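You operate a simulated robot arm through the tools that you are given. There is no shell and no other tool. Be economical: measure what you need, move in short steps, check, and stop when the job is done.

The job below is to be done with a simulated two-armed robot. You get a single attempt, and the scene is never put back.

## Task
Stop the green stirrer, open the lid, add water to the 30 L mark and shut the lid.
Fine: green switch off before the lid opens; shut the water before the lid; spill nothing and leave the rest as it is.

The check looks at the end state, three seconds after you hand in, the way a careful person would. Anything else that was tipped, shoved, dropped, spilled or broken makes it a failure. Lids that push on must go on centred and level and be pressed home; caps that screw on are set level and turned clockwise until they are tight.

## Robot
Two 7-joint arms with two-finger parallel grippers on one trunk, on a base that drives. Base frame: it is fixed to the floor where the robot stands at the start and does not move with it; the origin is under the middle of the robot, x ahead of it, y to its left, z up. Readings come in m, rad, newtons and seconds.
The left shoulder is at the start at [0.05, 0.158, 1.183], the right one opposite. With the tool pointing down near the work surface each hand reaches from about 0.2 to 0.66 m from the robot's upright axis, wherever it stands, measured 20 degrees to its own side. Places, roughly: green switch [0.6, 0, 1.4]; green tank [0.7, -0.3, 0.8]; green tank lid [0.6, -0.3, 1]; green water valve [0.6, -0.1, 1.2]. Payload 3.91 kg a hand.
The TCP of each hand is the grasp point between the finger pads, 0.03 m short of the fingertips. In the tool frame z runs along the fingers and y along their closing line. Largest opening 0.11 m; finger width 0.02, thickness 0.01; the body of the gripper, 0.048 by 0.112 m, starts 0.055 m behind the TCP.
Orientation is that of the tool frame in the base frame, as a unit quaternion [x, y, z, w]. With the fingers straight down and closing along the base's y, the tool's x points along the base's -x, its y along +y and its z along -z.

## Interface
- The arms move only by the tool send_rows. It takes "left_plan", "right_plan" or both (then of equal length, played together; a hand with none holds still); each is a list of rows, each a list of 2 entries, a list of its own where there are three numbers: the shift along the tool's x, y, z in units of 40 mm (1.0 is 40 mm), then the turn, a rotation vector about the tool's x, y, z in units of 8 degrees (1.0 is 8 degrees). In form: [[[x, y, z], [rx, ry, rz]], ...]. A call has 1 to 20 rows; each row shifts and turns the commanded pose from where the row before left it, along the tool's axes as they then stand. "left_jaw" and "right_jaw" are, for a hand that has rows, the gripper command, from -1 (fully open) to 1 (shut), values between in proportion, set as the call begins (left out, the last holds). A call with a number of a shift or a turn outside -1 to 1 is refused whole. Rows are played at 5 a second. More than 0.05 m and 0.15 rad between two rows, or a gripper value outside its range, and nothing of the call is played. A pose out of reach is approached as far as the arm can. The call stops where the force on the tool passes 90 N (or 10 N more than at its start, if that is more) or the arm is blocked; 0.2 s more then pass. Each finger travels about 0.153 m/s and halts on what it meets, pressing with about 21 N; the grip force reading is that of the motor and also rises with nothing between the fingers. The clock runs only during rows and for 0.2 s after the last one: add rows that do not move to give the fingers time. The reply holds the time, the measured pose of the TCP, the force on the tool along the base axes, the opening and the grip force, in the units named above and with some noise, with the torque about the TCP (base axes, N m) and any sound that the robot's microphone picked up, and new pictures: "views" is both (left out), scene, wrist or none (wrist: the cameras of the hands that moved).
- Cameras (640 x 400 px; columns grow to the right, rows downward): "scene" is now at [0.12, -0.0418, 1.3633]; the picture's right is [-0.49, -0.87, 0.00], its down [-0.26, 0.14, -0.96] and it looks along [0.83, -0.47, -0.29] (base axes); focal length 214 px, centre (320, 200). "left" rides on the left gripper at [0.072, -0.017, -0.103] in its tool frame; the picture's right is [0.23, 0.97, 0.00], its down [-0.76, 0.18, -0.62] and it looks along [-0.61, 0.14, 0.78] (tool axes); focal length 222 px, centre (320, 200). "right" rides on the right gripper at [0.072, 0.017, -0.103] in its tool frame; the picture's right is [-0.23, 0.97, 0.00], its down [-0.76, -0.18, -0.62] and it looks along [-0.61, -0.14, 0.78] (tool axes); focal length 222 px, centre (320, 200). There is no depth. A picture from a camera that has moved, and an enlarged one, comes with that camera's place and axes in the base frame and with its lens. The place of the scene camera against the robot may be out by one fixed shift of up to 0.025 m in any direction.
- lift_body(by): slides the trunk up (or, below 0, down) by that many m; the arms and the scene camera ride with it, the base frame stays. It gives what a move gives, with no picture.
- base_move(legs): drives the robot by 1 to 6 legs, each [ahead, turn to the left] in m and rad, along the robot's own axes; the way and the turn of a leg run together, so that a leg with both is an arc; at most 1.5 m and 3.142 rad a leg. The arms and the cameras ride along, it lands a little off, and it stops where it bumps. It gives what a move gives, and a new picture of the scene camera.
- aim_head(pan, tilt): turns the head with the scene camera to pan (to the left, within 1.396 rad either way) and tilt (down, from -0.506 to 1.204), counted from straight ahead of the robot. It gives what a move gives, and a new picture of the scene camera.
- zoom(camera, box): a new picture of the part [left, top, right, bottom] of that camera's present view, enlarged. The clock stands still meanwhile.
- sign_off(): hands the job in; it is judged then, once.

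Work in short steps. Places have to be worked out from the pictures, the camera data and where the tool is seen: move nearer, look again, correct. Check each grasp and each placing, and mend what went wrong. You have 120 turns and 260 pictures in all, those below and enlarged ones among them. Open the grippers and draw the arms clear of the work before you hand the job in, unless the task says otherwise; then end with one line.

The tools are called after "Request:" as a command line: name --argument value ..., lists and objects as JSON in quotes. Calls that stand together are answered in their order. send_rows: Moves the arms, as the interface text tells. Its arguments: {"type":"object","properties":{"left_plan":{"type":"array","items":{"type":"array"}},"left_jaw":{"type":"number"},"right_plan":{"type":"array","items":{"type":"array"}},"right_jaw":{"type":"number"},"views":{"type":"string","enum":["both","scene","wrist","none"]}},"required":[]} The other tools are called the same way: lift_body (by) slides the trunk up or down; base_move (legs) drives the base; aim_head (pan, tilt) turns the head that bears the scene camera; zoom (camera, box) takes an enlarged picture of a part of a camera's view; sign_off () hands the job in.

At the start:

```text
clock: 0.0
left_eef_pos: [0.4717, 0.0881, 0.9997]
left_ee_rot: [-0.001, 1.0, 0.0, 0.0]
left_ft_force: [0.5, 0.2, -0.4]
left_wrist_torque: [-0.02, -0.01, 0.01]
left_opening: 0.11
left_gripper_force: 0.0
right_eef_pos: [0.327, -0.2353, 0.9993]
right_ee_rot: [-0.001, 1.0, 0.0, 0.0]
right_ft_force: [0.0, 0.2, -0.3]
right_wrist_torque: [-0.01, 0.01, 0.03]
right_opening: 0.1099
right_gripper_force: 0.0
trunk travel left (down, up): [-0.425, 0.057]
robot x, y, heading: [0.0016, 0.0031, 0.002]
head pan, tilt: [-0.508, 0.298]
```

scene: 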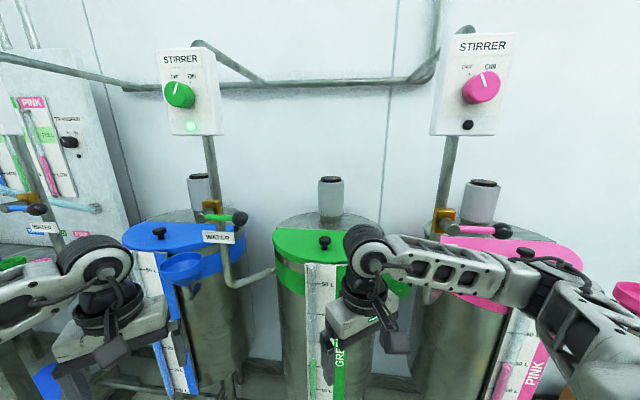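
right: 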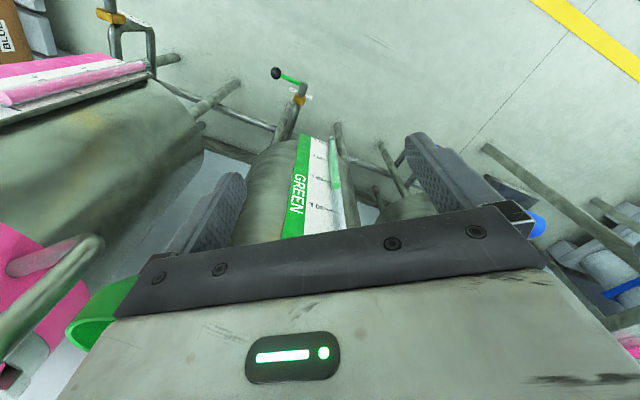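
left: 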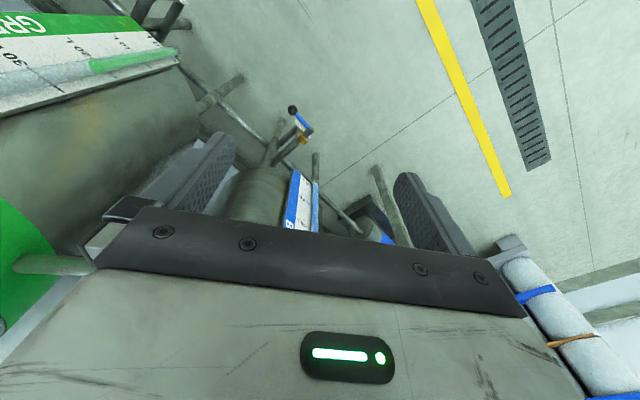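

I see the green switch at left with a lit lamp, the green tank in the middle, and the water valve with a green handle beside it. I zoom in on these parts first.

Request:
zoom --camera "scene" --box '[140, 30, 260, 150]'

Request:
zoom --camera "scene" --box '[160, 170, 440, 400]'

```text
3.33 times, centred on (200, 90) of scene
camera zoom: at [0.12, -0.0418, 1.3633], right [-0.49, -0.87, 0.0], down [-0.26, 0.14, -0.96], along [0.83, -0.47, -0.29], focal length 715 px, centre (720, 567)
```

zoom: 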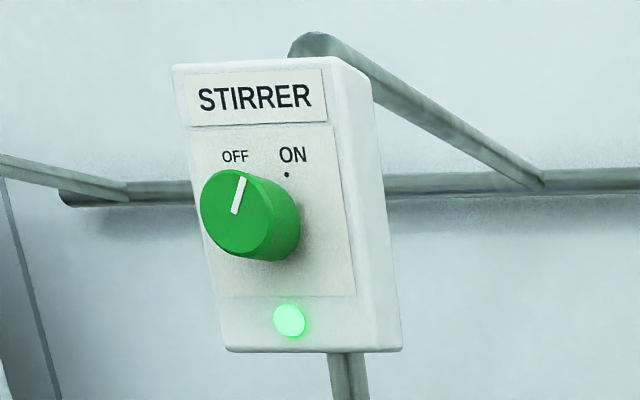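

```text
1.74 times, centred on (300, 285) of scene
camera zoom: at [0.12, -0.0418, 1.3633], right [-0.49, -0.87, 0.0], down [-0.26, 0.14, -0.96], along [0.83, -0.47, -0.29], focal length 373 px, centre (355, 52)
```

zoom: 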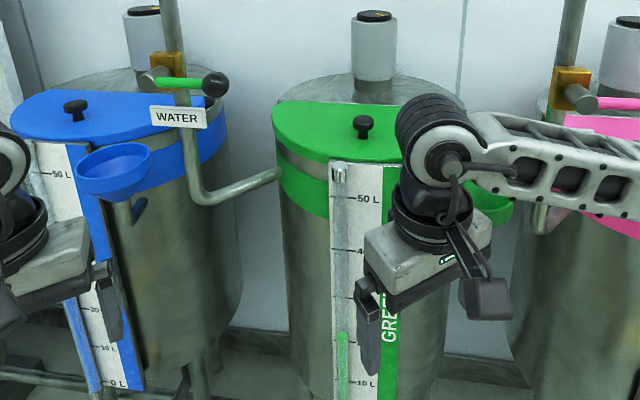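

Before moving I want a second view of the switch with the head straight, and one of the pink switch for comparison of OFF.

Request:
zoom --camera "scene" --box '[420, 20, 540, 140]'

Request:
aim_head --pan 0.0 --tilt 0.15

```text
3.33 times, centred on (480, 80) of scene
camera zoom: at [0.12, -0.0418, 1.3633], right [-0.49, -0.87, 0.0], down [-0.26, 0.14, -0.96], along [0.83, -0.47, -0.29], focal length 715 px, centre (-213, 600)
```

zoom: 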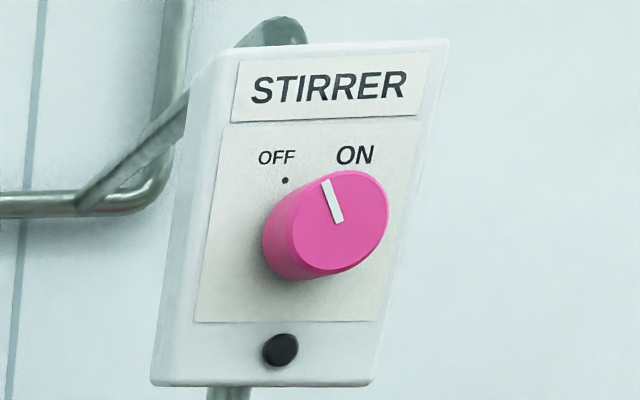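

```text
clock: 0.9
left_eef_pos: [0.4726, 0.0902, 1.0001]
left_ee_rot: [0.0, 1.0, 0.0, 0.0]
left_ft_force: [-0.5, 0.0, -1.0]
left_wrist_torque: [0.02, 0.01, 0.0]
left_opening: 0.1099
left_gripper_force: 0.1
right_eef_pos: [0.3273, -0.2369, 0.9991]
right_ee_rot: [0.001, 1.0, 0.0, 0.0]
right_ft_force: [0.3, -0.7, 0.6]
right_wrist_torque: [-0.01, 0.0, -0.02]
right_opening: 0.1101
right_gripper_force: 0.0
trunk travel left (down, up): [-0.425, 0.057]
robot x, y, heading: [-0.0007, -0.0015, -0.004]
head pan, tilt: [0.0, 0.15]
camera scene: at [0.1311, 0.0036, 1.3771], right [0.0, -1.0, 0.0], down [-0.15, 0.0, -0.99], along [0.99, 0.0, -0.15], focal length 214 px, centre (320, 200)
```

scene: 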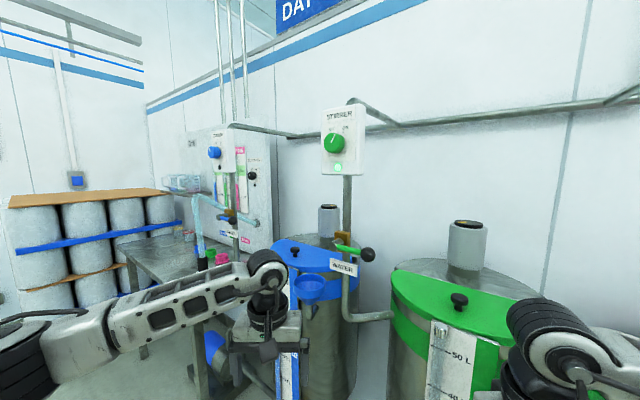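

Estimates: switch knob ≈ (0.6, -0.03, 1.435), valve lever ball ≈ (0.60, -0.106, 1.18), lid knob ≈ (0.62, -0.34, 1.06). Zooming in for details.

Request:
zoom --camera "scene" --box '[285, 90, 405, 165]'

Request:
zoom --camera "scene" --box '[270, 200, 550, 400]'

```text
5.33 times, centred on (345, 128) of scene
camera zoom: at [0.1311, 0.0036, 1.3771], right [0.0, -1.0, 0.0], down [-0.15, 0.0, -0.99], along [0.99, 0.0, -0.15], focal length 1144 px, centre (187, 587)
```

zoom: 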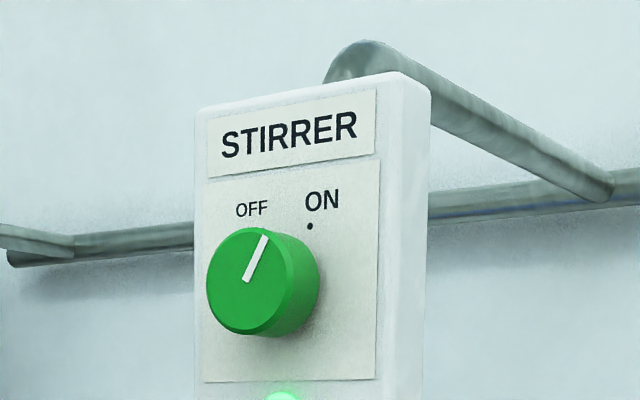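

```text
2.00 times, centred on (410, 300) of scene
camera zoom: at [0.1311, 0.0036, 1.3771], right [0.0, -1.0, 0.0], down [-0.15, 0.0, -0.99], along [0.99, 0.0, -0.15], focal length 429 px, centre (140, 0)
```

zoom: 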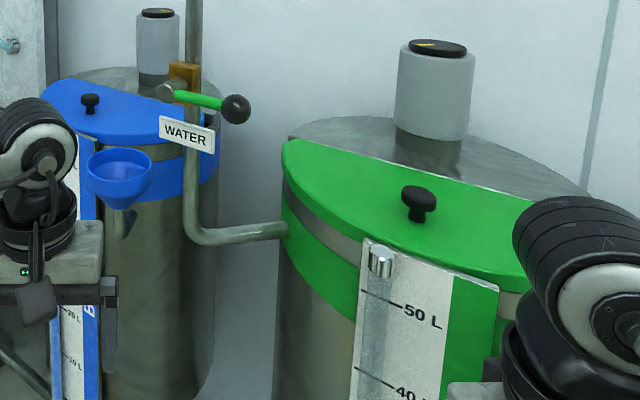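

The switch box seems turned ≈30° towards +y, so the left hand suits it. I raise the left hand and pitch it to horizontal.

Request:
send_rows --left_plan '[[[0.5, 0, -1], [0, 0, 0]], [[0.5, 0, -1], [0, 0, 0]], [[0.5, 0, -1], [0, 0, 0]], [[0.5, 0, -1], [0, 0, 0]], [[0.5, 0, -1], [0, 0, 0]], [[0, 0, 0], [0, -1, 0]], [[0, 0, 0], [0, -1, 0]], [[0, 0, 0], [0, -1, 0]], [[0, 0, 0], [0, -1, 0]], [[0, 0, 0], [0, -1, 0]], [[0, 0, 0], [0, -1, 0]], [[0, 0, 0], [0, -1, 0]], [[0, 0, 0], [0, -1, 0]], [[0, 0, 0], [0, -1, 0]], [[0, 0, 0], [0, -1, 0]], [[0, 0, 0], [0, -1, 0]], [[0, 0, 0], [0, -0.25, 0]]]' --left_jaw -1

```text
clock: 4.5
left_eef_pos: [0.3952, 0.0681, 1.2097]
left_ee_rot: [0.0, 0.706, 0.0, 0.708]
left_ft_force: [-0.3, 0.1, -0.9]
left_wrist_torque: [0.0, 0.0, 0.03]
left_opening: 0.1101
left_gripper_force: 0.1
left hand out of reach, approached as far as the arm can: row 14, 15, 16
right_eef_pos: [0.3277, -0.237, 1.0001]
right_ee_rot: [0.001, 1.0, -0.001, 0.0]
right_ft_force: [-1.0, 0.5, 1.3]
right_wrist_torque: [0.0, -0.01, 0.0]
right_opening: 0.11
right_gripper_force: 0.1
trunk travel left (down, up): [-0.425, 0.057]
robot x, y, heading: [0.003, -0.0004, 0.002]
head pan, tilt: [0.0, 0.15]
camera scene: at [0.131, 0.0037, 1.3772], right [0.0, -1.0, 0.0], down [-0.15, 0.0, -0.99], along [0.99, 0.0, -0.15], focal length 214 px, centre (320, 200)
camera left: at [0.2914, 0.0504, 1.1381], right [0.0, 0.97, -0.23], down [-0.62, 0.18, 0.76], along [0.78, 0.14, 0.61], focal length 222 px, centre (320, 200)
```

scene: 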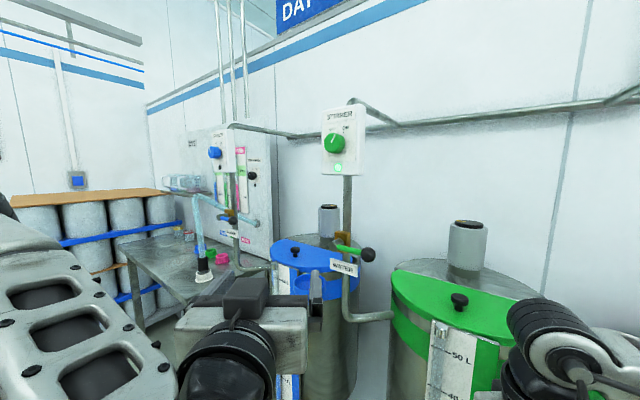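
left: 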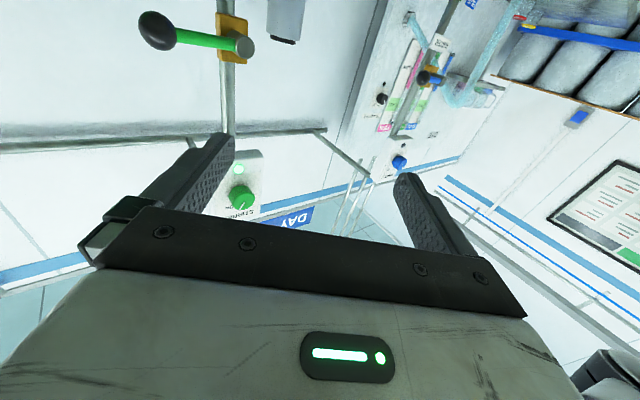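

Triangulating: knob face ≈ (0.63, -0.033, 1.432), lever ball ≈ (0.59, -0.11, 1.185), pivot ≈ (0.64, -0.033, 1.183). I raise the left hand, yaw 32° right and approach short of the knob.

Request:
send_rows --left_plan '[[[-0.925, -0.2, 0], [0, 0, 0]], [[-0.925, -0.2, 0], [0, 0, 0]], [[-0.925, -0.2, 0], [0, 0, 0]], [[-0.925, -0.2, 0], [0, 0, 0]], [[-0.925, -0.2, 0], [0, 0, 0]], [[-0.925, -0.2, 0], [0, 0, 0]], [[0, 0, 0], [1, 0, 0]], [[0, 0, 0], [1, 0, 0]], [[0, 0, 0], [1, 0, 0]], [[0, 0, 0], [1, 0, 0]], [[0, 0.5, 0.8], [0, 0, 0]], [[0, 0.5, 0.8], [0, 0, 0]], [[0, 0.5, 0.8], [0, 0, 0]]]' --left_jaw -1

```text
clock: 7.3
left_eef_pos: [0.5074, 0.0174, 1.43]
left_ee_rot: [0.195, 0.68, -0.195, 0.68]
left_ft_force: [0.5, -0.2, 0.6]
left_wrist_torque: [0.01, -0.02, -0.01]
left_opening: 0.11
left_gripper_force: 0.0
right_eef_pos: [0.3276, -0.2373, 1.0006]
right_ee_rot: [0.0, 1.0, 0.0, 0.0]
right_ft_force: [-0.8, 0.6, 0.8]
right_wrist_torque: [0.03, 0.0, 0.01]
right_opening: 0.1102
right_gripper_force: 0.0
trunk travel left (down, up): [-0.425, 0.057]
robot x, y, heading: [0.0019, 0.0041, 0.002]
head pan, tilt: [0.0, 0.15]
camera scene: at [0.1317, 0.0036, 1.377], right [0.0, -1.0, 0.0], down [-0.15, 0.0, -0.99], along [0.99, 0.0, -0.15], focal length 214 px, centre (320, 200)
camera left: at [0.4114, 0.0588, 1.3587], right [0.52, 0.83, -0.23], down [-0.43, 0.48, 0.76], along [0.74, -0.3, 0.61], focal length 222 px, centre (320, 200)
```

scene: 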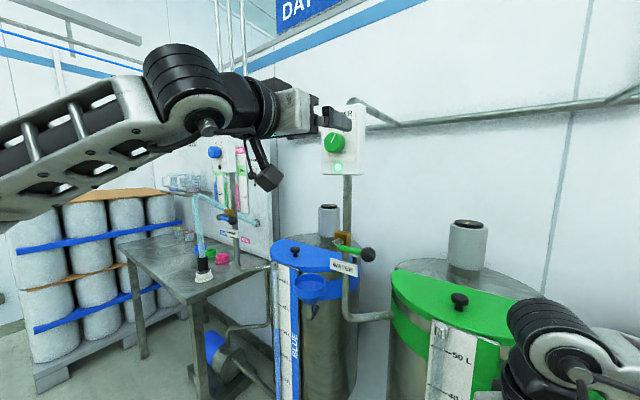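
left: 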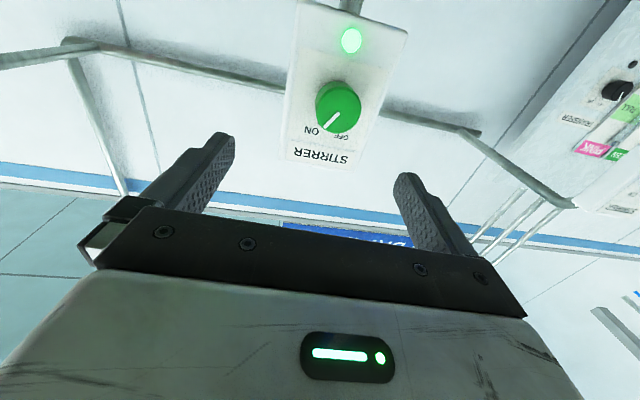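

Left-camera rays give knob ≈ (0.615, -0.033, 1.417), about 0.118 m ahead of the TCP. I centre, pre-roll +32° and advance 0.08 m.

Request:
send_rows --left_plan '[[[0.33, 0.36, 0], [0, 0, 0]], [[0, 0, 0], [0, 0, 1]], [[0, 0, 0], [0, 0, 1]], [[0, 0, 0], [0, 0, 1]], [[0, 0, 0], [0, 0, 1]], [[0, 0, 1], [0, 0, 0]], [[0, 0, 1], [0, 0, 0]], [[0, 0, 0], [0, 0, 0]]]' --left_jaw -0.35

```text
clock: 9.1
left_eef_pos: [0.5825, -0.0112, 1.4164]
left_ee_rot: [0.375, 0.6, 0.0, 0.707]
left_ft_force: [0.3, -0.5, -0.2]
left_wrist_torque: [0.0, -0.02, -0.04]
left_opening: 0.0743
left_gripper_force: 0.1
right_eef_pos: [0.3266, -0.237, 1.001]
right_ee_rot: [0.001, 1.0, 0.0, 0.001]
right_ft_force: [0.8, -0.5, 0.4]
right_wrist_torque: [0.01, -0.01, -0.03]
right_opening: 0.1101
right_gripper_force: 0.2
trunk travel left (down, up): [-0.425, 0.057]
robot x, y, heading: [0.0048, 0.0015, 0.005]
head pan, tilt: [0.0, 0.15]
camera scene: at [0.1309, 0.004, 1.3772], right [0.0, -1.0, 0.0], down [-0.15, 0.0, -0.99], along [0.99, 0.0, -0.15], focal length 214 px, centre (320, 200)
camera left: at [0.5084, 0.0639, 1.3478], right [0.5, 0.8, 0.32], down [-0.66, 0.12, 0.74], along [0.56, -0.59, 0.59], focal length 222 px, centre (320, 200)
```

scene: 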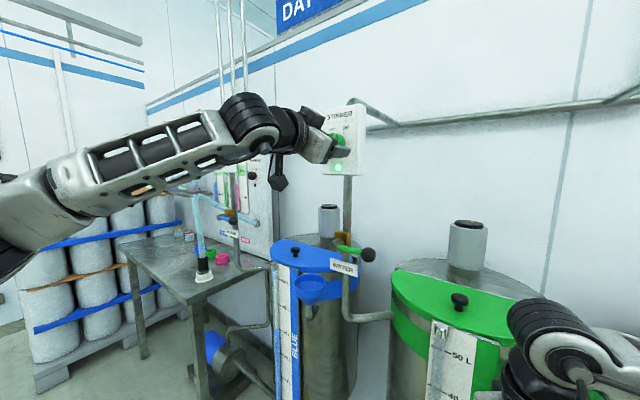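
left: 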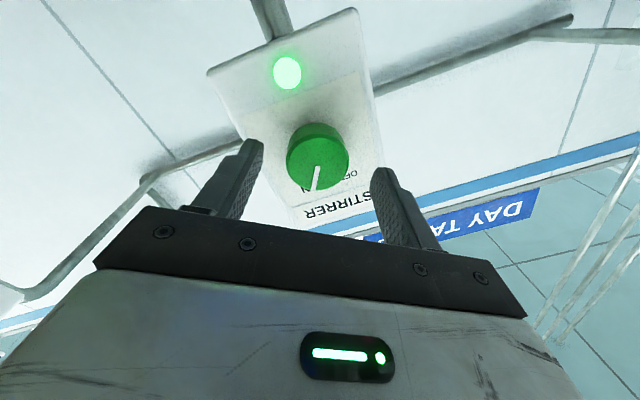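

The knob is centred, face about 0.03 m ahead of the TCP. Advance 0.018 m, then close.

Request:
send_rows --left_plan '[[[0, 0, 0.45], [0, 0, 0]], [[0, 0, 0], [0, 0, 0]]]' --views "wrist"

Request:
send_rows --left_plan '[[[0, 0, 0], [0, 0, 0]], [[0, 0, 0], [0, 0, 0]], [[0, 0, 0], [0, 0, 0]]]' --left_jaw 1 --views "wrist"

```text
clock: 9.7
left_eef_pos: [0.5976, -0.0197, 1.417]
left_ee_rot: [0.375, 0.599, 0.0, 0.707]
left_ft_force: [0.5, -0.5, 0.2]
left_wrist_torque: [-0.02, 0.02, 0.01]
left_opening: 0.0744
left_gripper_force: 0.1
right_eef_pos: [0.3261, -0.2367, 1.0002]
right_ee_rot: [0.0, 1.0, 0.0, -0.001]
right_ft_force: [-0.1, -0.1, 0.2]
right_wrist_torque: [0.01, 0.03, 0.02]
right_opening: 0.11
right_gripper_force: 0.0
trunk travel left (down, up): [-0.425, 0.057]
robot x, y, heading: [-0.0013, -0.0022, -0.003]
head pan, tilt: [0.0, 0.15]
camera left: at [0.5231, 0.0547, 1.3471], right [0.5, 0.8, 0.32], down [-0.66, 0.12, 0.74], along [0.56, -0.59, 0.59], focal length 222 px, centre (320, 200)
```

left: 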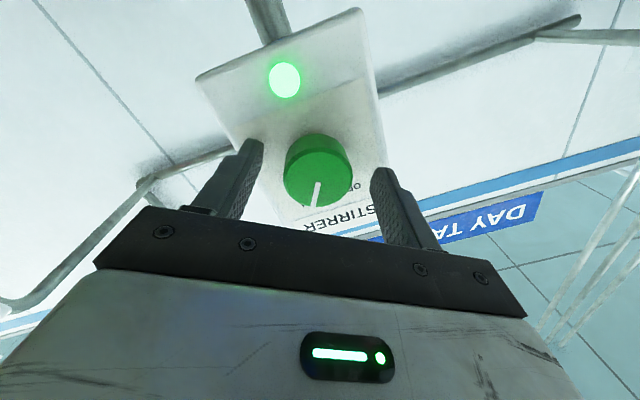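

```text
clock: 10.5
left_eef_pos: [0.5964, -0.0215, 1.4143]
left_ee_rot: [0.376, 0.6, -0.001, 0.706]
left_ft_force: [-4.1, -1.9, -6.0]
left_wrist_torque: [0.34, 0.5, -1.27]
left_opening: 0.0428
left_gripper_force: 45.3
right_eef_pos: [0.3261, -0.2367, 1.0001]
right_ee_rot: [0.0, 1.0, -0.001, 0.0]
right_ft_force: [-0.4, 0.3, 0.7]
right_wrist_torque: [0.02, 0.02, 0.0]
right_opening: 0.1101
right_gripper_force: 0.0
trunk travel left (down, up): [-0.425, 0.057]
robot x, y, heading: [-0.0001, 0.0041, -0.001]
head pan, tilt: [0.0, 0.15]
camera left: at [0.5227, 0.0534, 1.3463], right [0.5, 0.8, 0.32], down [-0.66, 0.12, 0.74], along [0.56, -0.59, 0.59], focal length 222 px, centre (320, 200)
```

left: 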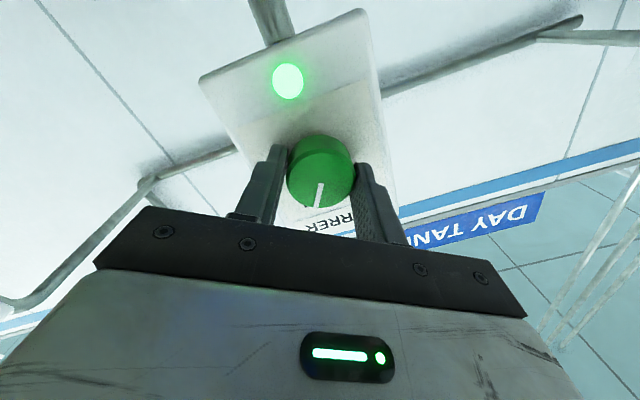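

The knob is gripped (0.043 m). I turn counter-clockwise in steps and watch the lamp.

Request:
send_rows --left_plan '[[[0, 0, 0], [0, 0, -1]], [[0, 0, 0], [0, 0, -1]], [[0, 0, 0], [0, 0, -1]], [[0, 0, 0], [0, 0, -1]], [[0, 0, 0], [0, 0, -1]], [[0, 0, 0], [0, 0, -1]]]'

```text
clock: 11.9
left_eef_pos: [0.5965, -0.0214, 1.4154]
left_ee_rot: [0.098, 0.702, -0.289, 0.644]
left_ft_force: [-7.4, -6.1, -14.5]
left_wrist_torque: [0.46, 0.77, -1.37]
left_opening: 0.0431
left_gripper_force: 45.2
right_eef_pos: [0.3262, -0.237, 0.9993]
right_ee_rot: [0.001, 1.0, 0.0, 0.0]
right_ft_force: [0.3, 0.6, 0.5]
right_wrist_torque: [-0.01, -0.01, -0.01]
right_opening: 0.1102
right_gripper_force: 0.1
trunk travel left (down, up): [-0.425, 0.057]
robot x, y, heading: [-0.0024, -0.0004, 0.002]
head pan, tilt: [0.0, 0.15]
camera scene: at [0.1314, 0.0023, 1.3771], right [0.0, -1.0, 0.0], down [-0.15, 0.0, -0.99], along [0.99, 0.0, -0.15], focal length 214 px, centre (320, 200)
camera left: at [0.4905, 0.0023, 1.3526], right [0.46, 0.74, -0.49], down [-0.32, 0.65, 0.68], along [0.83, -0.16, 0.54], focal length 222 px, centre (320, 200)
```

scene: 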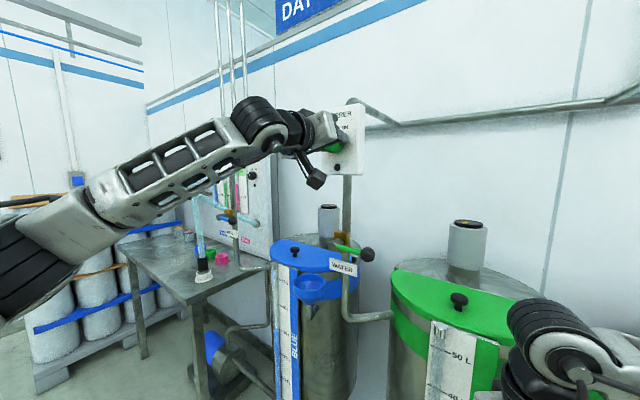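
left: 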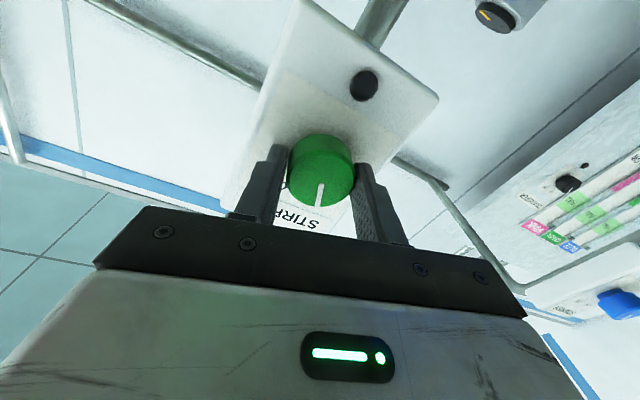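

The lamp is dark. I turn slightly further to reach the full OFF position and check the resistance.

Request:
send_rows --left_plan '[[[0, 0, 0], [0, 0, -0.7]], [[0, 0, 0], [0, 0, -0.7]]]' --views "wrist"

```text
clock: 12.5
left_eef_pos: [0.5985, -0.0209, 1.4159]
left_ee_rot: [0.03, 0.707, -0.35, 0.614]
left_ft_force: [-8.1, -5.4, -15.9]
left_wrist_torque: [0.58, -0.01, -1.38]
left_opening: 0.0429
left_gripper_force: 45.2
right_eef_pos: [0.3277, -0.2374, 0.9996]
right_ee_rot: [0.0, 1.0, 0.002, 0.0]
right_ft_force: [0.2, 0.3, -0.5]
right_wrist_torque: [0.02, -0.01, -0.01]
right_opening: 0.1099
right_gripper_force: 0.0
trunk travel left (down, up): [-0.425, 0.057]
robot x, y, heading: [-0.0004, 0.001, -0.004]
head pan, tilt: [0.0, 0.15]
camera left: at [0.4846, -0.0074, 1.3614], right [0.4, 0.65, -0.65], down [-0.26, 0.76, 0.6], along [0.88, -0.07, 0.47], focal length 222 px, centre (320, 200)
```

left: 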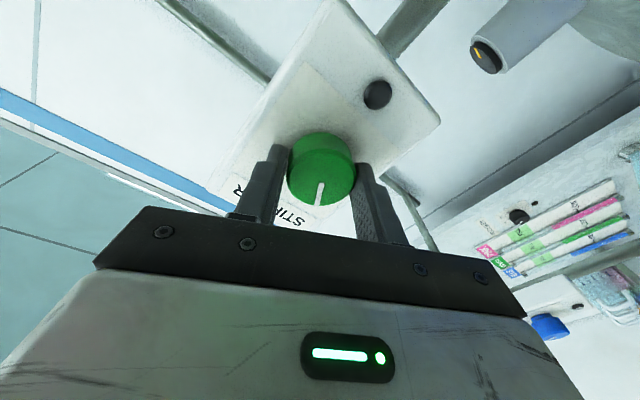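

Axial torque rose, so it is at the OFF stop. Open and back off along the tool axis.

Request:
send_rows --left_plan '[[[0, 0, 0], [0, 0, 0.3]], [[0, 0, 0], [0, 0, 0]], [[0, 0, -1], [0, 0, 0]], [[0, 0, -1], [0, 0, 0]], [[0, 0, -1], [0, 0, 0]]]' --left_jaw -0.3 --views "both"

Request:
zoom --camera "scene" --box '[285, 90, 405, 280]'

```text
clock: 13.7
left_eef_pos: [0.4938, 0.0452, 1.4176]
left_ee_rot: [0.044, 0.705, -0.336, 0.622]
left_ft_force: [0.5, 0.7, -0.5]
left_wrist_torque: [0.05, -0.01, -0.04]
left_opening: 0.0717
left_gripper_force: 0.0
right_eef_pos: [0.3269, -0.2372, 1.001]
right_ee_rot: [-0.001, 1.0, -0.001, 0.0]
right_ft_force: [0.5, -0.7, 0.2]
right_wrist_torque: [-0.01, 0.0, -0.01]
right_opening: 0.1101
right_gripper_force: 0.2
trunk travel left (down, up): [-0.425, 0.057]
robot x, y, heading: [-0.0027, -0.002, 0.0]
head pan, tilt: [0.0, 0.15]
camera scene: at [0.1306, 0.0043, 1.3773], right [0.0, -1.0, 0.0], down [-0.15, 0.0, -0.99], along [0.99, 0.0, -0.15], focal length 214 px, centre (320, 200)
camera left: at [0.3822, 0.0614, 1.3609], right [0.42, 0.67, -0.61], down [-0.28, 0.74, 0.62], along [0.87, -0.09, 0.49], focal length 222 px, centre (320, 200)
```

scene: 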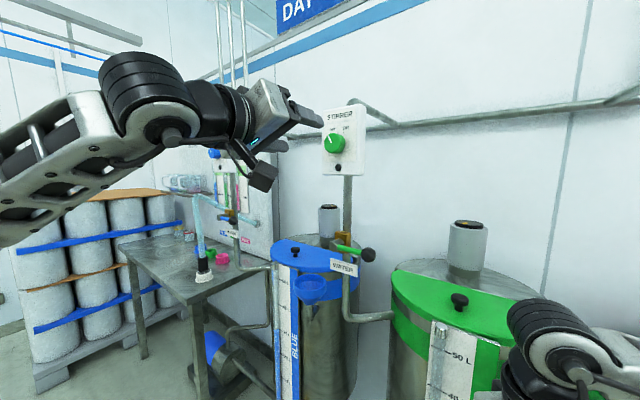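
left: 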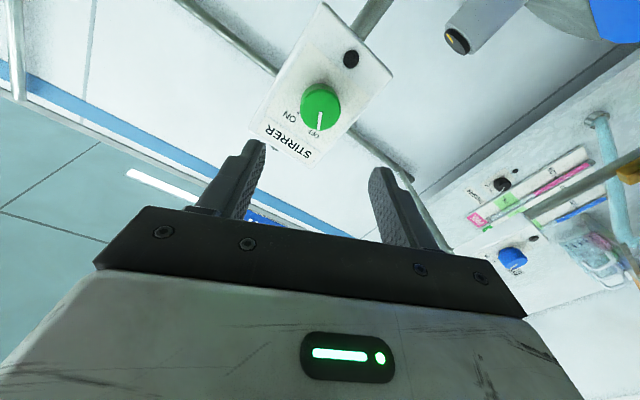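

```text
2.11 times, centred on (345, 185) of scene
camera zoom: at [0.1306, 0.0043, 1.3773], right [0.0, -1.0, 0.0], down [-0.15, 0.0, -0.99], along [0.99, 0.0, -0.15], focal length 452 px, centre (267, 232)
```

zoom: 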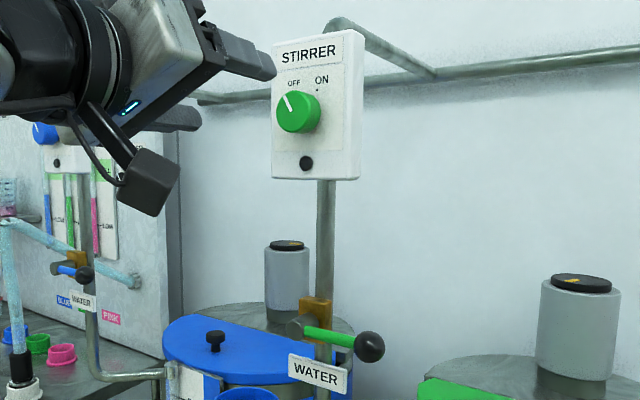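

Switch is OFF with the lamp dark. Now I lift the right hand and pitch it forward, then look at the tank lid with the head turned.

Request:
send_rows --right_plan '[[[0, 0, -1], [0, 0, 0]], [[0, 0, -1], [0, 0, 0]], [[0, 0, -1], [0, 0, 0]], [[0, 0, -1], [0, 0, 0]], [[0, 0, -1], [0, 0, 0]], [[0, 0, -1], [0, -1, 0]], [[0, 0, 0], [0, -1, 0]], [[0, 0, 0], [0, -1, 0]], [[0, 0, 0], [0, -1, 0]], [[0, 0, 0], [0, -1, 0]], [[0, 0, 0], [0, -1, 0]], [[0, 0, 0], [0, -1, 0]], [[0, 0, 0], [0, -1, 0]], [[0, 0, 0], [0, -1, 0]], [[0, 0, 0], [0, -1, 0]], [[0, 0, 0], [0, -1, 0]], [[0, 0, 0], [0, -0.25, 0]]]' --right_jaw -1 --views "wrist"

Request:
aim_head --pan -0.45 --tilt 0.45

```text
clock: 17.3
left_eef_pos: [0.495, 0.0451, 1.4173]
left_ee_rot: [0.043, 0.706, -0.336, 0.622]
left_ft_force: [0.1, -0.4, -0.1]
left_wrist_torque: [0.02, 0.02, 0.01]
left_opening: 0.0716
left_gripper_force: 0.0
right_eef_pos: [0.4014, -0.2478, 1.3294]
right_ee_rot: [0.0, 0.707, 0.0, 0.707]
right_ft_force: [0.4, 0.2, -0.5]
right_wrist_torque: [0.01, 0.02, 0.0]
right_opening: 0.11
right_gripper_force: 0.0
right hand out of reach, approached as far as the arm can: row 12, 13, 14, 15, 16, 17
trunk travel left (down, up): [-0.425, 0.057]
robot x, y, heading: [-0.0021, 0.0029, -0.005]
head pan, tilt: [0.0, 0.15]
camera right: at [0.2988, -0.2303, 1.2586], right [0.0, 0.97, 0.23], down [-0.62, -0.18, 0.76], along [0.78, -0.14, 0.61], focal length 222 px, centre (320, 200)
```

right: 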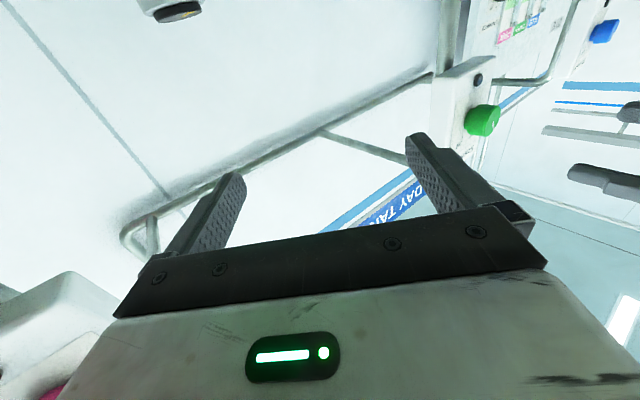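

```text
clock: 18.2
left_eef_pos: [0.4944, 0.0454, 1.4176]
left_ee_rot: [0.045, 0.706, -0.336, 0.622]
left_ft_force: [0.4, -0.2, 0.0]
left_wrist_torque: [-0.02, 0.0, 0.01]
left_opening: 0.0715
left_gripper_force: 0.0
right_eef_pos: [0.4021, -0.2479, 1.33]
right_ee_rot: [0.001, 0.708, -0.001, 0.706]
right_ft_force: [0.6, 0.8, 0.8]
right_wrist_torque: [0.02, 0.02, -0.02]
right_opening: 0.11
right_gripper_force: 0.1
trunk travel left (down, up): [-0.425, 0.057]
robot x, y, heading: [0.0033, -0.0001, -0.004]
head pan, tilt: [-0.45, 0.45]
camera scene: at [0.1212, -0.0362, 1.3493], right [-0.43, -0.9, 0.0], down [-0.39, 0.19, -0.9], along [0.81, -0.39, -0.43], focal length 214 px, centre (320, 200)
```

scene: 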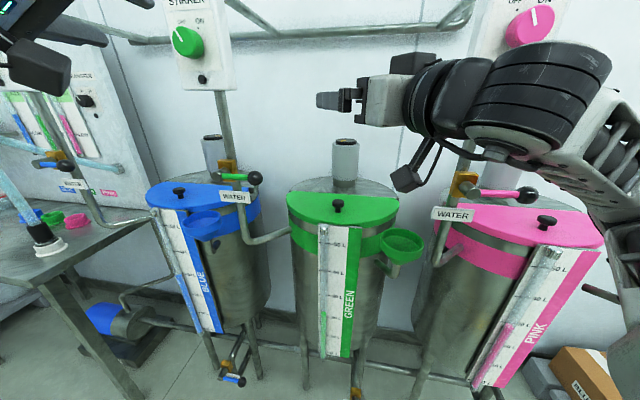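

Clear view of the green tank now. Zooming in on it.

Request:
zoom --camera "scene" --box '[270, 160, 440, 266]'

Request:
zoom --camera "scene" --box '[280, 215, 400, 375]'

```text
3.76 times, centred on (355, 213) of scene
camera zoom: at [0.1212, -0.0362, 1.3493], right [-0.43, -0.9, 0.0], down [-0.39, 0.19, -0.9], along [0.81, -0.39, -0.43], focal length 807 px, centre (188, 151)
```

zoom: 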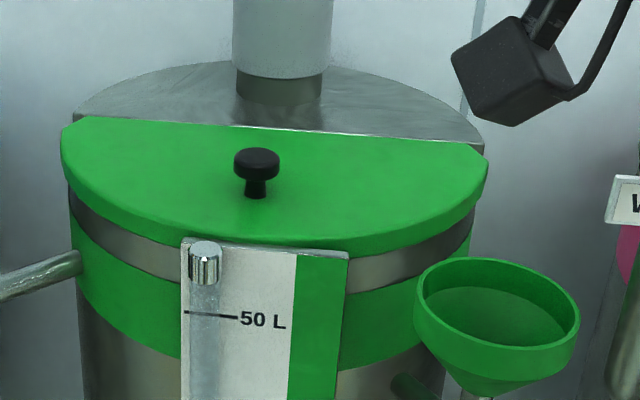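

```text
2.50 times, centred on (340, 295) of scene
camera zoom: at [0.1212, -0.0362, 1.3493], right [-0.43, -0.9, 0.0], down [-0.39, 0.19, -0.9], along [0.81, -0.39, -0.43], focal length 536 px, centre (270, -38)
```

zoom: 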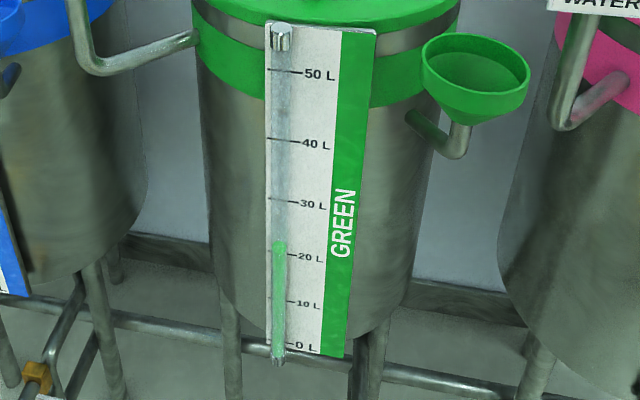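

Gauge reads ≈22 L now. The lid is a hinged half-disc facing ≈30° toward the robot, with a mushroom knob. To gain reach I'll drive ~0.1 m forward; first I retract and lower the left hand so it doesn't hit the switch box.

Request:
send_rows --left_plan '[[[0, 0, -1], [0, 0, 1]], [[0, 0, -1], [0, 0, 1]], [[0, 0, 0], [0, 0, 1]], [[0, 0.75, 0], [0, 0, 0]], [[0, 0.75, 0], [0, 0, 0]], [[1, 0, 0], [0, 0, 0]], [[1, 0, 0], [0, 0, 0]], [[1, 0, 0], [0, 0, 0]], [[1, 0, 0], [0, 0, 0]]]' --views "scene"

Request:
base_move --legs '[[0.1, 0.0]]'

```text
clock: 20.2
left_eef_pos: [0.4609, 0.1364, 1.2575]
left_ee_rot: [0.191, 0.68, -0.2, 0.679]
left_ft_force: [0.5, 0.5, 0.4]
left_wrist_torque: [0.04, -0.03, 0.03]
left_opening: 0.0712
left_gripper_force: 0.0
right_eef_pos: [0.4022, -0.2481, 1.3301]
right_ee_rot: [-0.001, 0.708, 0.001, 0.707]
right_ft_force: [0.2, -0.5, -0.6]
right_wrist_torque: [0.0, -0.02, 0.03]
right_opening: 0.1102
right_gripper_force: 0.1
trunk travel left (down, up): [-0.425, 0.057]
robot x, y, heading: [-0.0028, -0.0052, -0.005]
head pan, tilt: [-0.45, 0.45]
camera scene: at [0.1212, -0.0361, 1.3493], right [-0.44, -0.9, 0.0], down [-0.39, 0.19, -0.9], along [0.81, -0.39, -0.44], focal length 214 px, centre (320, 200)
```

scene: 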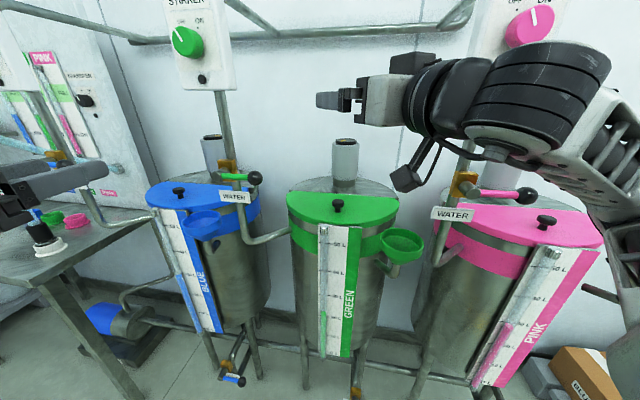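

```text
clock: 21.4
left_eef_pos: [0.5428, 0.1381, 1.2615]
left_ee_rot: [0.191, 0.677, -0.2, 0.682]
left_ft_force: [0.5, -0.6, -0.2]
left_wrist_torque: [-0.02, 0.01, -0.03]
left_opening: 0.0717
left_gripper_force: 0.2
right_eef_pos: [0.4779, -0.2591, 1.3404]
right_ee_rot: [0.016, 0.698, -0.014, 0.716]
right_ft_force: [-0.4, 0.4, -0.7]
right_wrist_torque: [-0.01, -0.02, 0.01]
right_opening: 0.11
right_gripper_force: 0.0
trunk travel left (down, up): [-0.425, 0.057]
robot x, y, heading: [0.091, -0.0016, -0.016]
head pan, tilt: [-0.45, 0.45]
stopped in leg 1: the robot was blocked; the commanded pose is now the measured one
camera scene: at [0.2013, -0.0346, 1.351], right [-0.45, -0.89, 0.0], down [-0.38, 0.19, -0.9], along [0.81, -0.41, -0.43], focal length 214 px, centre (320, 200)
```

scene: 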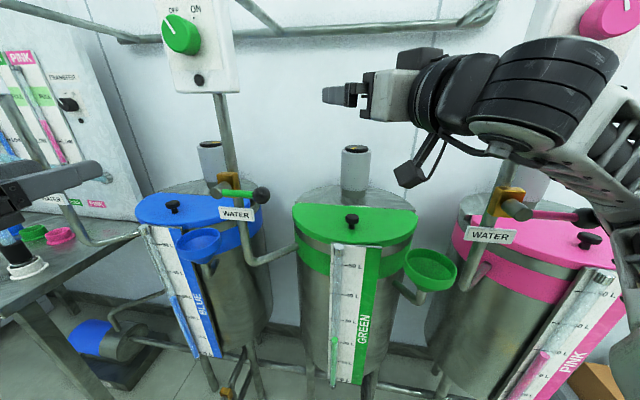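

The drive was blocked after ~0.09 m. I back off a little to release contact, then inspect.

Request:
base_move --legs '[[-0.025, 0.0]]'

Request:
zoom --camera "scene" --box '[420, 120, 640, 400]'

```text
clock: 22.3
left_eef_pos: [0.5263, 0.1327, 1.2568]
left_ee_rot: [0.191, 0.68, -0.201, 0.679]
left_ft_force: [1.2, 0.2, -0.2]
left_wrist_torque: [-0.01, 0.0, 0.01]
left_opening: 0.0712
left_gripper_force: 0.1
right_eef_pos: [0.4659, -0.2594, 1.3315]
right_ee_rot: [0.014, 0.704, -0.011, 0.71]
right_ft_force: [-0.2, -0.3, 0.1]
right_wrist_torque: [-0.01, 0.01, -0.01]
right_opening: 0.1101
right_gripper_force: 0.1
trunk travel left (down, up): [-0.425, 0.057]
robot x, y, heading: [0.0672, 0.0013, -0.012]
head pan, tilt: [-0.45, 0.45]
camera scene: at [0.1876, -0.0377, 1.3489], right [-0.44, -0.9, 0.0], down [-0.39, 0.19, -0.9], along [0.81, -0.4, -0.43], focal length 214 px, centre (320, 200)
```

scene: 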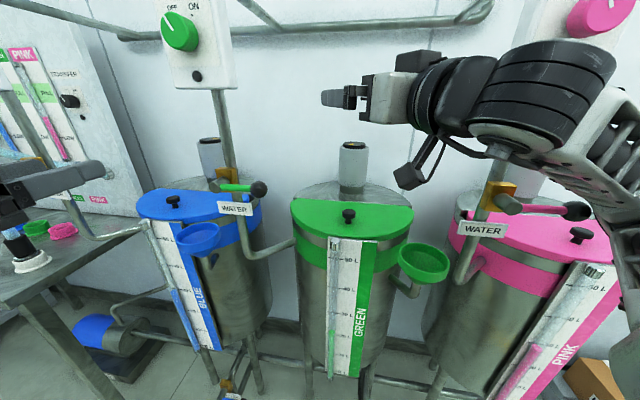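

```text
1.43 times, centred on (530, 260) of scene
camera zoom: at [0.1876, -0.0377, 1.3489], right [-0.44, -0.9, 0.0], down [-0.39, 0.19, -0.9], along [0.81, -0.4, -0.43], focal length 306 px, centre (20, 114)
```

zoom: 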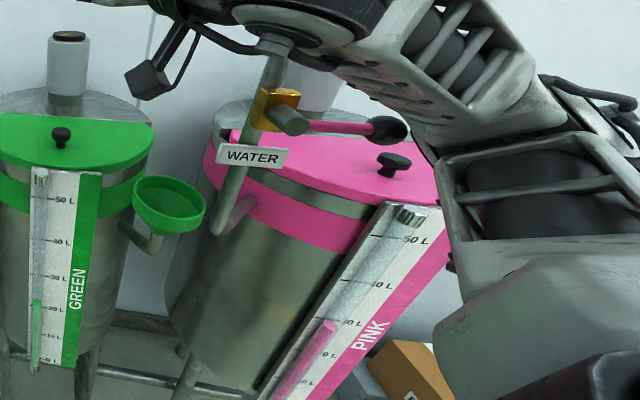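

Nothing appears disturbed; the pink lever keeps its angle. Knob estimate (0.592, -0.32, ~1.065). I orient the right hand (yaw 30° right, pitch 30° down) and descend partway.

Request:
send_rows --right_plan '[[[0, 0, 0], [1, 0, 0]], [[0, 0, 0], [1, 0, 0]], [[0, 0, 0], [1, 0, 0]], [[0, 0, 0], [0.6, 0, 0]], [[0, 0, 0], [0, 1, 0]], [[0, 0, 0], [0, 1, 0]], [[0, 0, 0], [0, 1, 0]], [[0, 0, 0], [0, 0.75, 0]], [[0.8, 0.05, 0.66], [0, 0, 0]], [[0.8, 0.05, 0.66], [0, 0, 0]]]' --right_jaw -0.4

```text
clock: 24.5
left_eef_pos: [0.5278, 0.134, 1.2574]
left_ee_rot: [0.191, 0.681, -0.2, 0.678]
left_ft_force: [-0.3, 0.5, -0.9]
left_wrist_torque: [-0.03, 0.01, 0.01]
left_opening: 0.0715
left_gripper_force: 0.0
right_eef_pos: [0.4795, -0.2636, 1.2516]
right_ee_rot: [0.232, 0.834, -0.13, 0.484]
right_ft_force: [0.4, -0.5, 0.5]
right_wrist_torque: [-0.01, 0.0, -0.04]
right_opening: 0.0767
right_gripper_force: 0.1
trunk travel left (down, up): [-0.425, 0.057]
robot x, y, heading: [0.069, -0.0007, -0.009]
head pan, tilt: [-0.45, 0.45]
camera scene: at [0.1883, -0.0378, 1.3493], right [-0.44, -0.9, 0.0], down [-0.39, 0.19, -0.9], along [0.81, -0.4, -0.44], focal length 214 px, centre (320, 200)
camera right: at [0.3806, -0.1845, 1.2416], right [0.59, 0.78, 0.2], down [-0.23, -0.08, 0.97], along [0.77, -0.62, 0.14], focal length 222 px, centre (320, 200)
```

scene: 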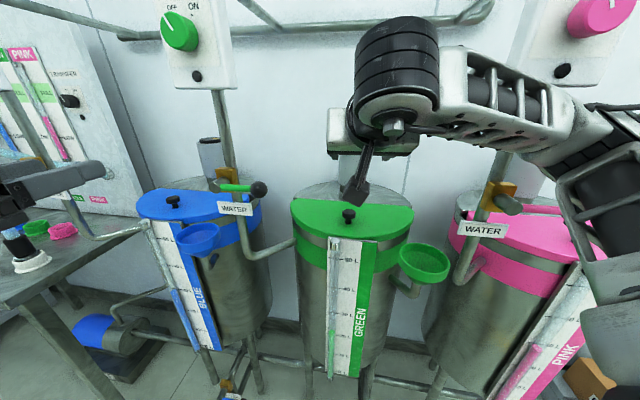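
right: 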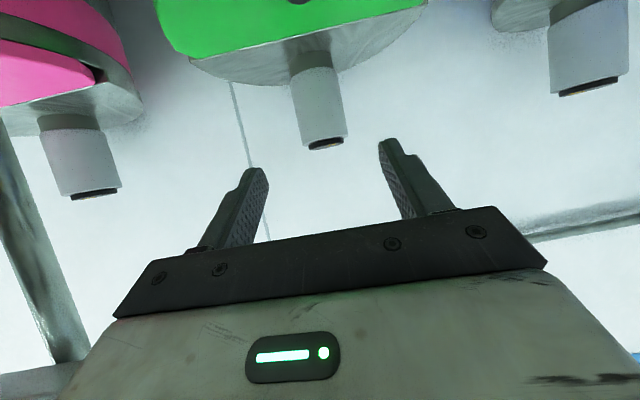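

The wrist ray confirms the knob at ≈(0.592, -0.325, 1.068). I continue to the pre-grasp 0.12 m short.

Request:
send_rows --right_plan '[[[0.85, 0.06, 0.7], [0, 0, 0]], [[0.85, 0.06, 0.7], [0, 0, 0]], [[0.85, 0.06, 0.7], [0, 0, 0]]]'

```text
clock: 25.5
left_eef_pos: [0.5204, 0.1503, 1.2616]
left_ee_rot: [0.187, 0.675, -0.207, 0.683]
left_ft_force: [-0.1, -0.7, 1.1]
left_wrist_torque: [0.0, 0.09, 0.0]
left_opening: 0.0716
left_gripper_force: 0.1
right_eef_pos: [0.499, -0.2526, 1.1619]
right_ee_rot: [0.226, 0.813, -0.128, 0.522]
right_ft_force: [-3.7, 4.2, 10.5]
right_wrist_torque: [0.15, 0.54, -0.09]
right_opening: 0.077
right_gripper_force: 0.0
trunk travel left (down, up): [-0.425, 0.057]
robot x, y, heading: [0.0661, -0.0025, -0.009]
head pan, tilt: [-0.45, 0.45]
stopped in row 3 (right hand): the arm was blocked; the commanded pose is now the measured one
camera scene: at [0.1787, -0.0208, 1.3538], right [-0.45, -0.9, 0.01], down [-0.38, 0.18, -0.91], along [0.81, -0.41, -0.42], focal length 214 px, centre (320, 200)
camera right: at [0.4001, -0.1744, 1.1409], right [0.57, 0.79, 0.23], down [-0.31, -0.06, 0.95], along [0.76, -0.61, 0.21], focal length 222 px, centre (320, 200)
```

scene: 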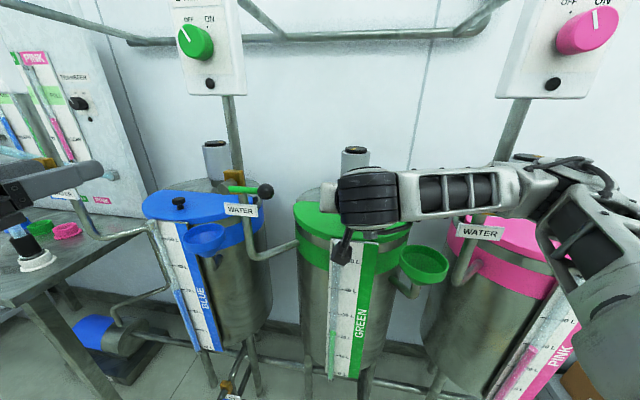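
right: 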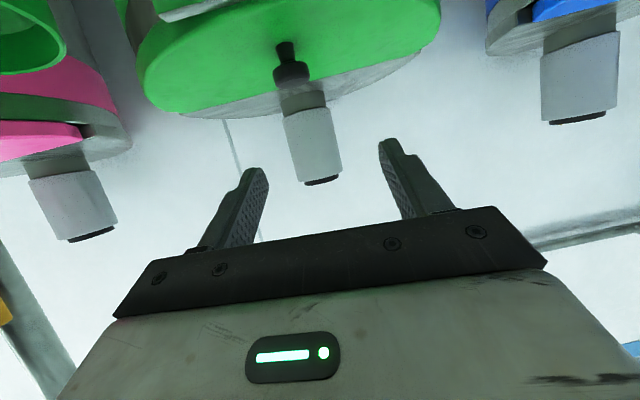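

The forearm was blocked, likely by the pink valve at the robot's right (≈(0.3, -0.5)). I retreat along the path and inspect the pink lever.

Request:
send_rows --right_plan '[[[-0.85, -0.06, -0.7], [0, 0, 0]], [[-0.85, -0.06, -0.7], [0, 0, 0]], [[-0.85, -0.06, -0.7], [0, 0, 0]]]' --views "none"

Request:
aim_head --pan -0.9 --tilt 0.4

```text
clock: 26.3
left_eef_pos: [0.5275, 0.1347, 1.2586]
left_ee_rot: [0.191, 0.679, -0.202, 0.679]
left_ft_force: [0.0, -0.5, 0.1]
left_wrist_torque: [-0.03, 0.0, 0.01]
left_opening: 0.0716
left_gripper_force: 0.0
right_eef_pos: [0.4775, -0.2624, 1.2695]
right_ee_rot: [0.231, 0.823, -0.126, 0.504]
right_ft_force: [-0.2, 0.0, 0.0]
right_wrist_torque: [0.0, -0.01, 0.06]
right_opening: 0.0769
right_gripper_force: 0.0
trunk travel left (down, up): [-0.425, 0.057]
robot x, y, heading: [0.0681, 0.0002, -0.009]
head pan, tilt: [-0.45, 0.45]
```

```text
clock: 27.2
left_eef_pos: [0.5286, 0.1341, 1.2578]
left_ee_rot: [0.192, 0.68, -0.202, 0.678]
left_ft_force: [0.5, 0.1, 1.4]
left_wrist_torque: [-0.01, 0.0, 0.0]
left_opening: 0.0717
left_gripper_force: 0.0
right_eef_pos: [0.4792, -0.2636, 1.2687]
right_ee_rot: [0.231, 0.823, -0.126, 0.504]
right_ft_force: [0.0, -0.1, 0.1]
right_wrist_torque: [0.0, 0.0, 0.0]
right_opening: 0.0772
right_gripper_force: 0.0
trunk travel left (down, up): [-0.425, 0.057]
robot x, y, heading: [0.0659, 0.0014, -0.011]
head pan, tilt: [-0.901, 0.4]
camera scene: at [0.1634, -0.0713, 1.3539], right [-0.79, -0.61, 0.0], down [-0.24, 0.31, -0.92], along [0.56, -0.73, -0.39], focal length 214 px, centre (320, 200)
```

scene: 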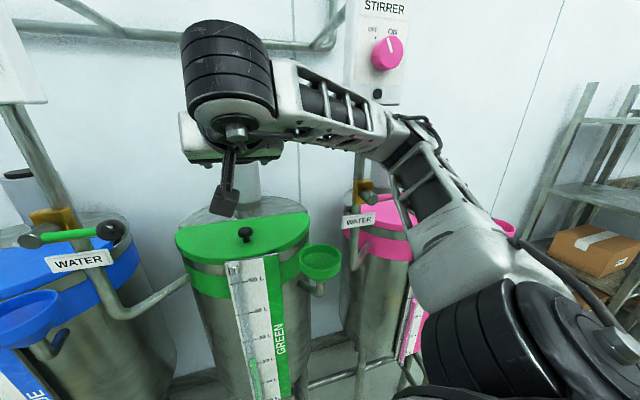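

I back the base to the origin, then check the pink lever unobstructed.

Request:
base_move --legs '[[-0.08, 0.0]]'

```text
clock: 28.2
left_eef_pos: [0.4481, 0.1346, 1.2585]
left_ee_rot: [0.191, 0.68, -0.201, 0.679]
left_ft_force: [0.6, -0.6, -0.3]
left_wrist_torque: [0.03, -0.01, -0.03]
left_opening: 0.0716
left_gripper_force: 0.0
right_eef_pos: [0.3985, -0.2632, 1.2692]
right_ee_rot: [0.232, 0.822, -0.126, 0.504]
right_ft_force: [-0.2, 0.9, -0.9]
right_wrist_torque: [0.0, -0.05, 0.02]
right_opening: 0.0769
right_gripper_force: 0.1
trunk travel left (down, up): [-0.425, 0.057]
robot x, y, heading: [-0.0113, -0.0002, -0.01]
head pan, tilt: [-0.901, 0.4]
camera scene: at [0.0822, -0.0704, 1.354], right [-0.79, -0.61, 0.0], down [-0.24, 0.31, -0.92], along [0.57, -0.73, -0.39], focal length 214 px, centre (320, 200)
```

scene: 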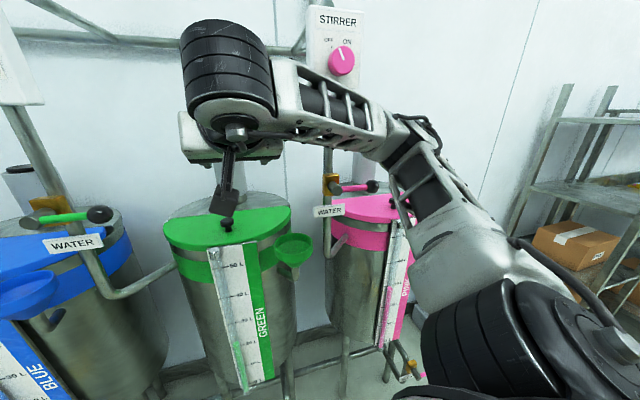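

Pink lever is intact (horizontal). The units lie on an arc, so facing the green tank squarely is better. I pull the right hand in, then turn the base right by 0.5 rad in two steps.

Request:
send_rows --right_plan '[[[0, 0.75, -0.4], [0, 0, 0]], [[0, 0.75, -0.4], [0, 0, 0]], [[0, 0.75, -0.4], [0, 0, 0]], [[0, 0.75, -0.4], [0, 0, 0]]]' --views "none"

Request:
base_move --legs '[[0.0, -0.25]]'

```text
clock: 29.2
left_eef_pos: [0.4487, 0.1355, 1.2577]
left_ee_rot: [0.192, 0.68, -0.202, 0.678]
left_ft_force: [-0.6, 0.4, -0.6]
left_wrist_torque: [0.02, 0.02, -0.04]
left_opening: 0.0716
left_gripper_force: 0.1
right_eef_pos: [0.4104, -0.1309, 1.3025]
right_ee_rot: [0.231, 0.823, -0.125, 0.504]
right_ft_force: [0.8, 1.4, -0.2]
right_wrist_torque: [0.02, -0.03, -0.05]
right_opening: 0.077
right_gripper_force: 0.1
trunk travel left (down, up): [-0.425, 0.057]
robot x, y, heading: [-0.0115, -0.0034, -0.01]
head pan, tilt: [-0.901, 0.4]
```

```text
clock: 30.5
left_eef_pos: [0.4681, 0.0164, 1.2567]
left_ee_rot: [0.275, 0.651, -0.284, 0.648]
left_ft_force: [-0.1, -0.1, -0.6]
left_wrist_torque: [-0.04, 0.02, 0.02]
left_opening: 0.0716
left_gripper_force: 0.1
right_eef_pos: [0.3653, -0.2325, 1.3006]
right_ee_rot: [0.333, 0.787, -0.188, 0.485]
right_ft_force: [0.5, -0.6, 0.9]
right_wrist_torque: [0.0, 0.01, 0.03]
right_opening: 0.0769
right_gripper_force: 0.1
trunk travel left (down, up): [-0.425, 0.057]
robot x, y, heading: [-0.0094, -0.0022, -0.255]
head pan, tilt: [-0.901, 0.4]
camera scene: at [0.0619, -0.0925, 1.3539], right [-0.92, -0.4, 0.0], down [-0.16, 0.36, -0.92], along [0.37, -0.84, -0.39], focal length 214 px, centre (320, 200)
```

scene: 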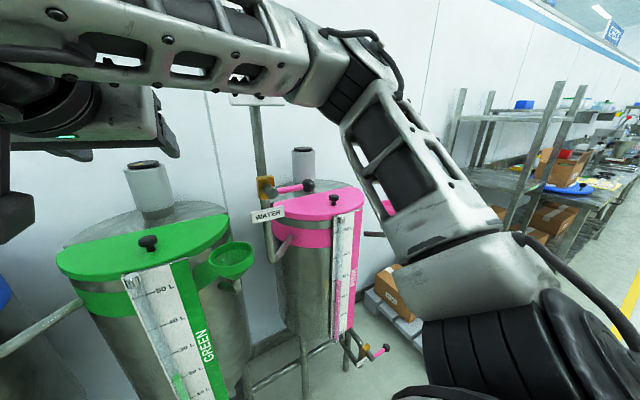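

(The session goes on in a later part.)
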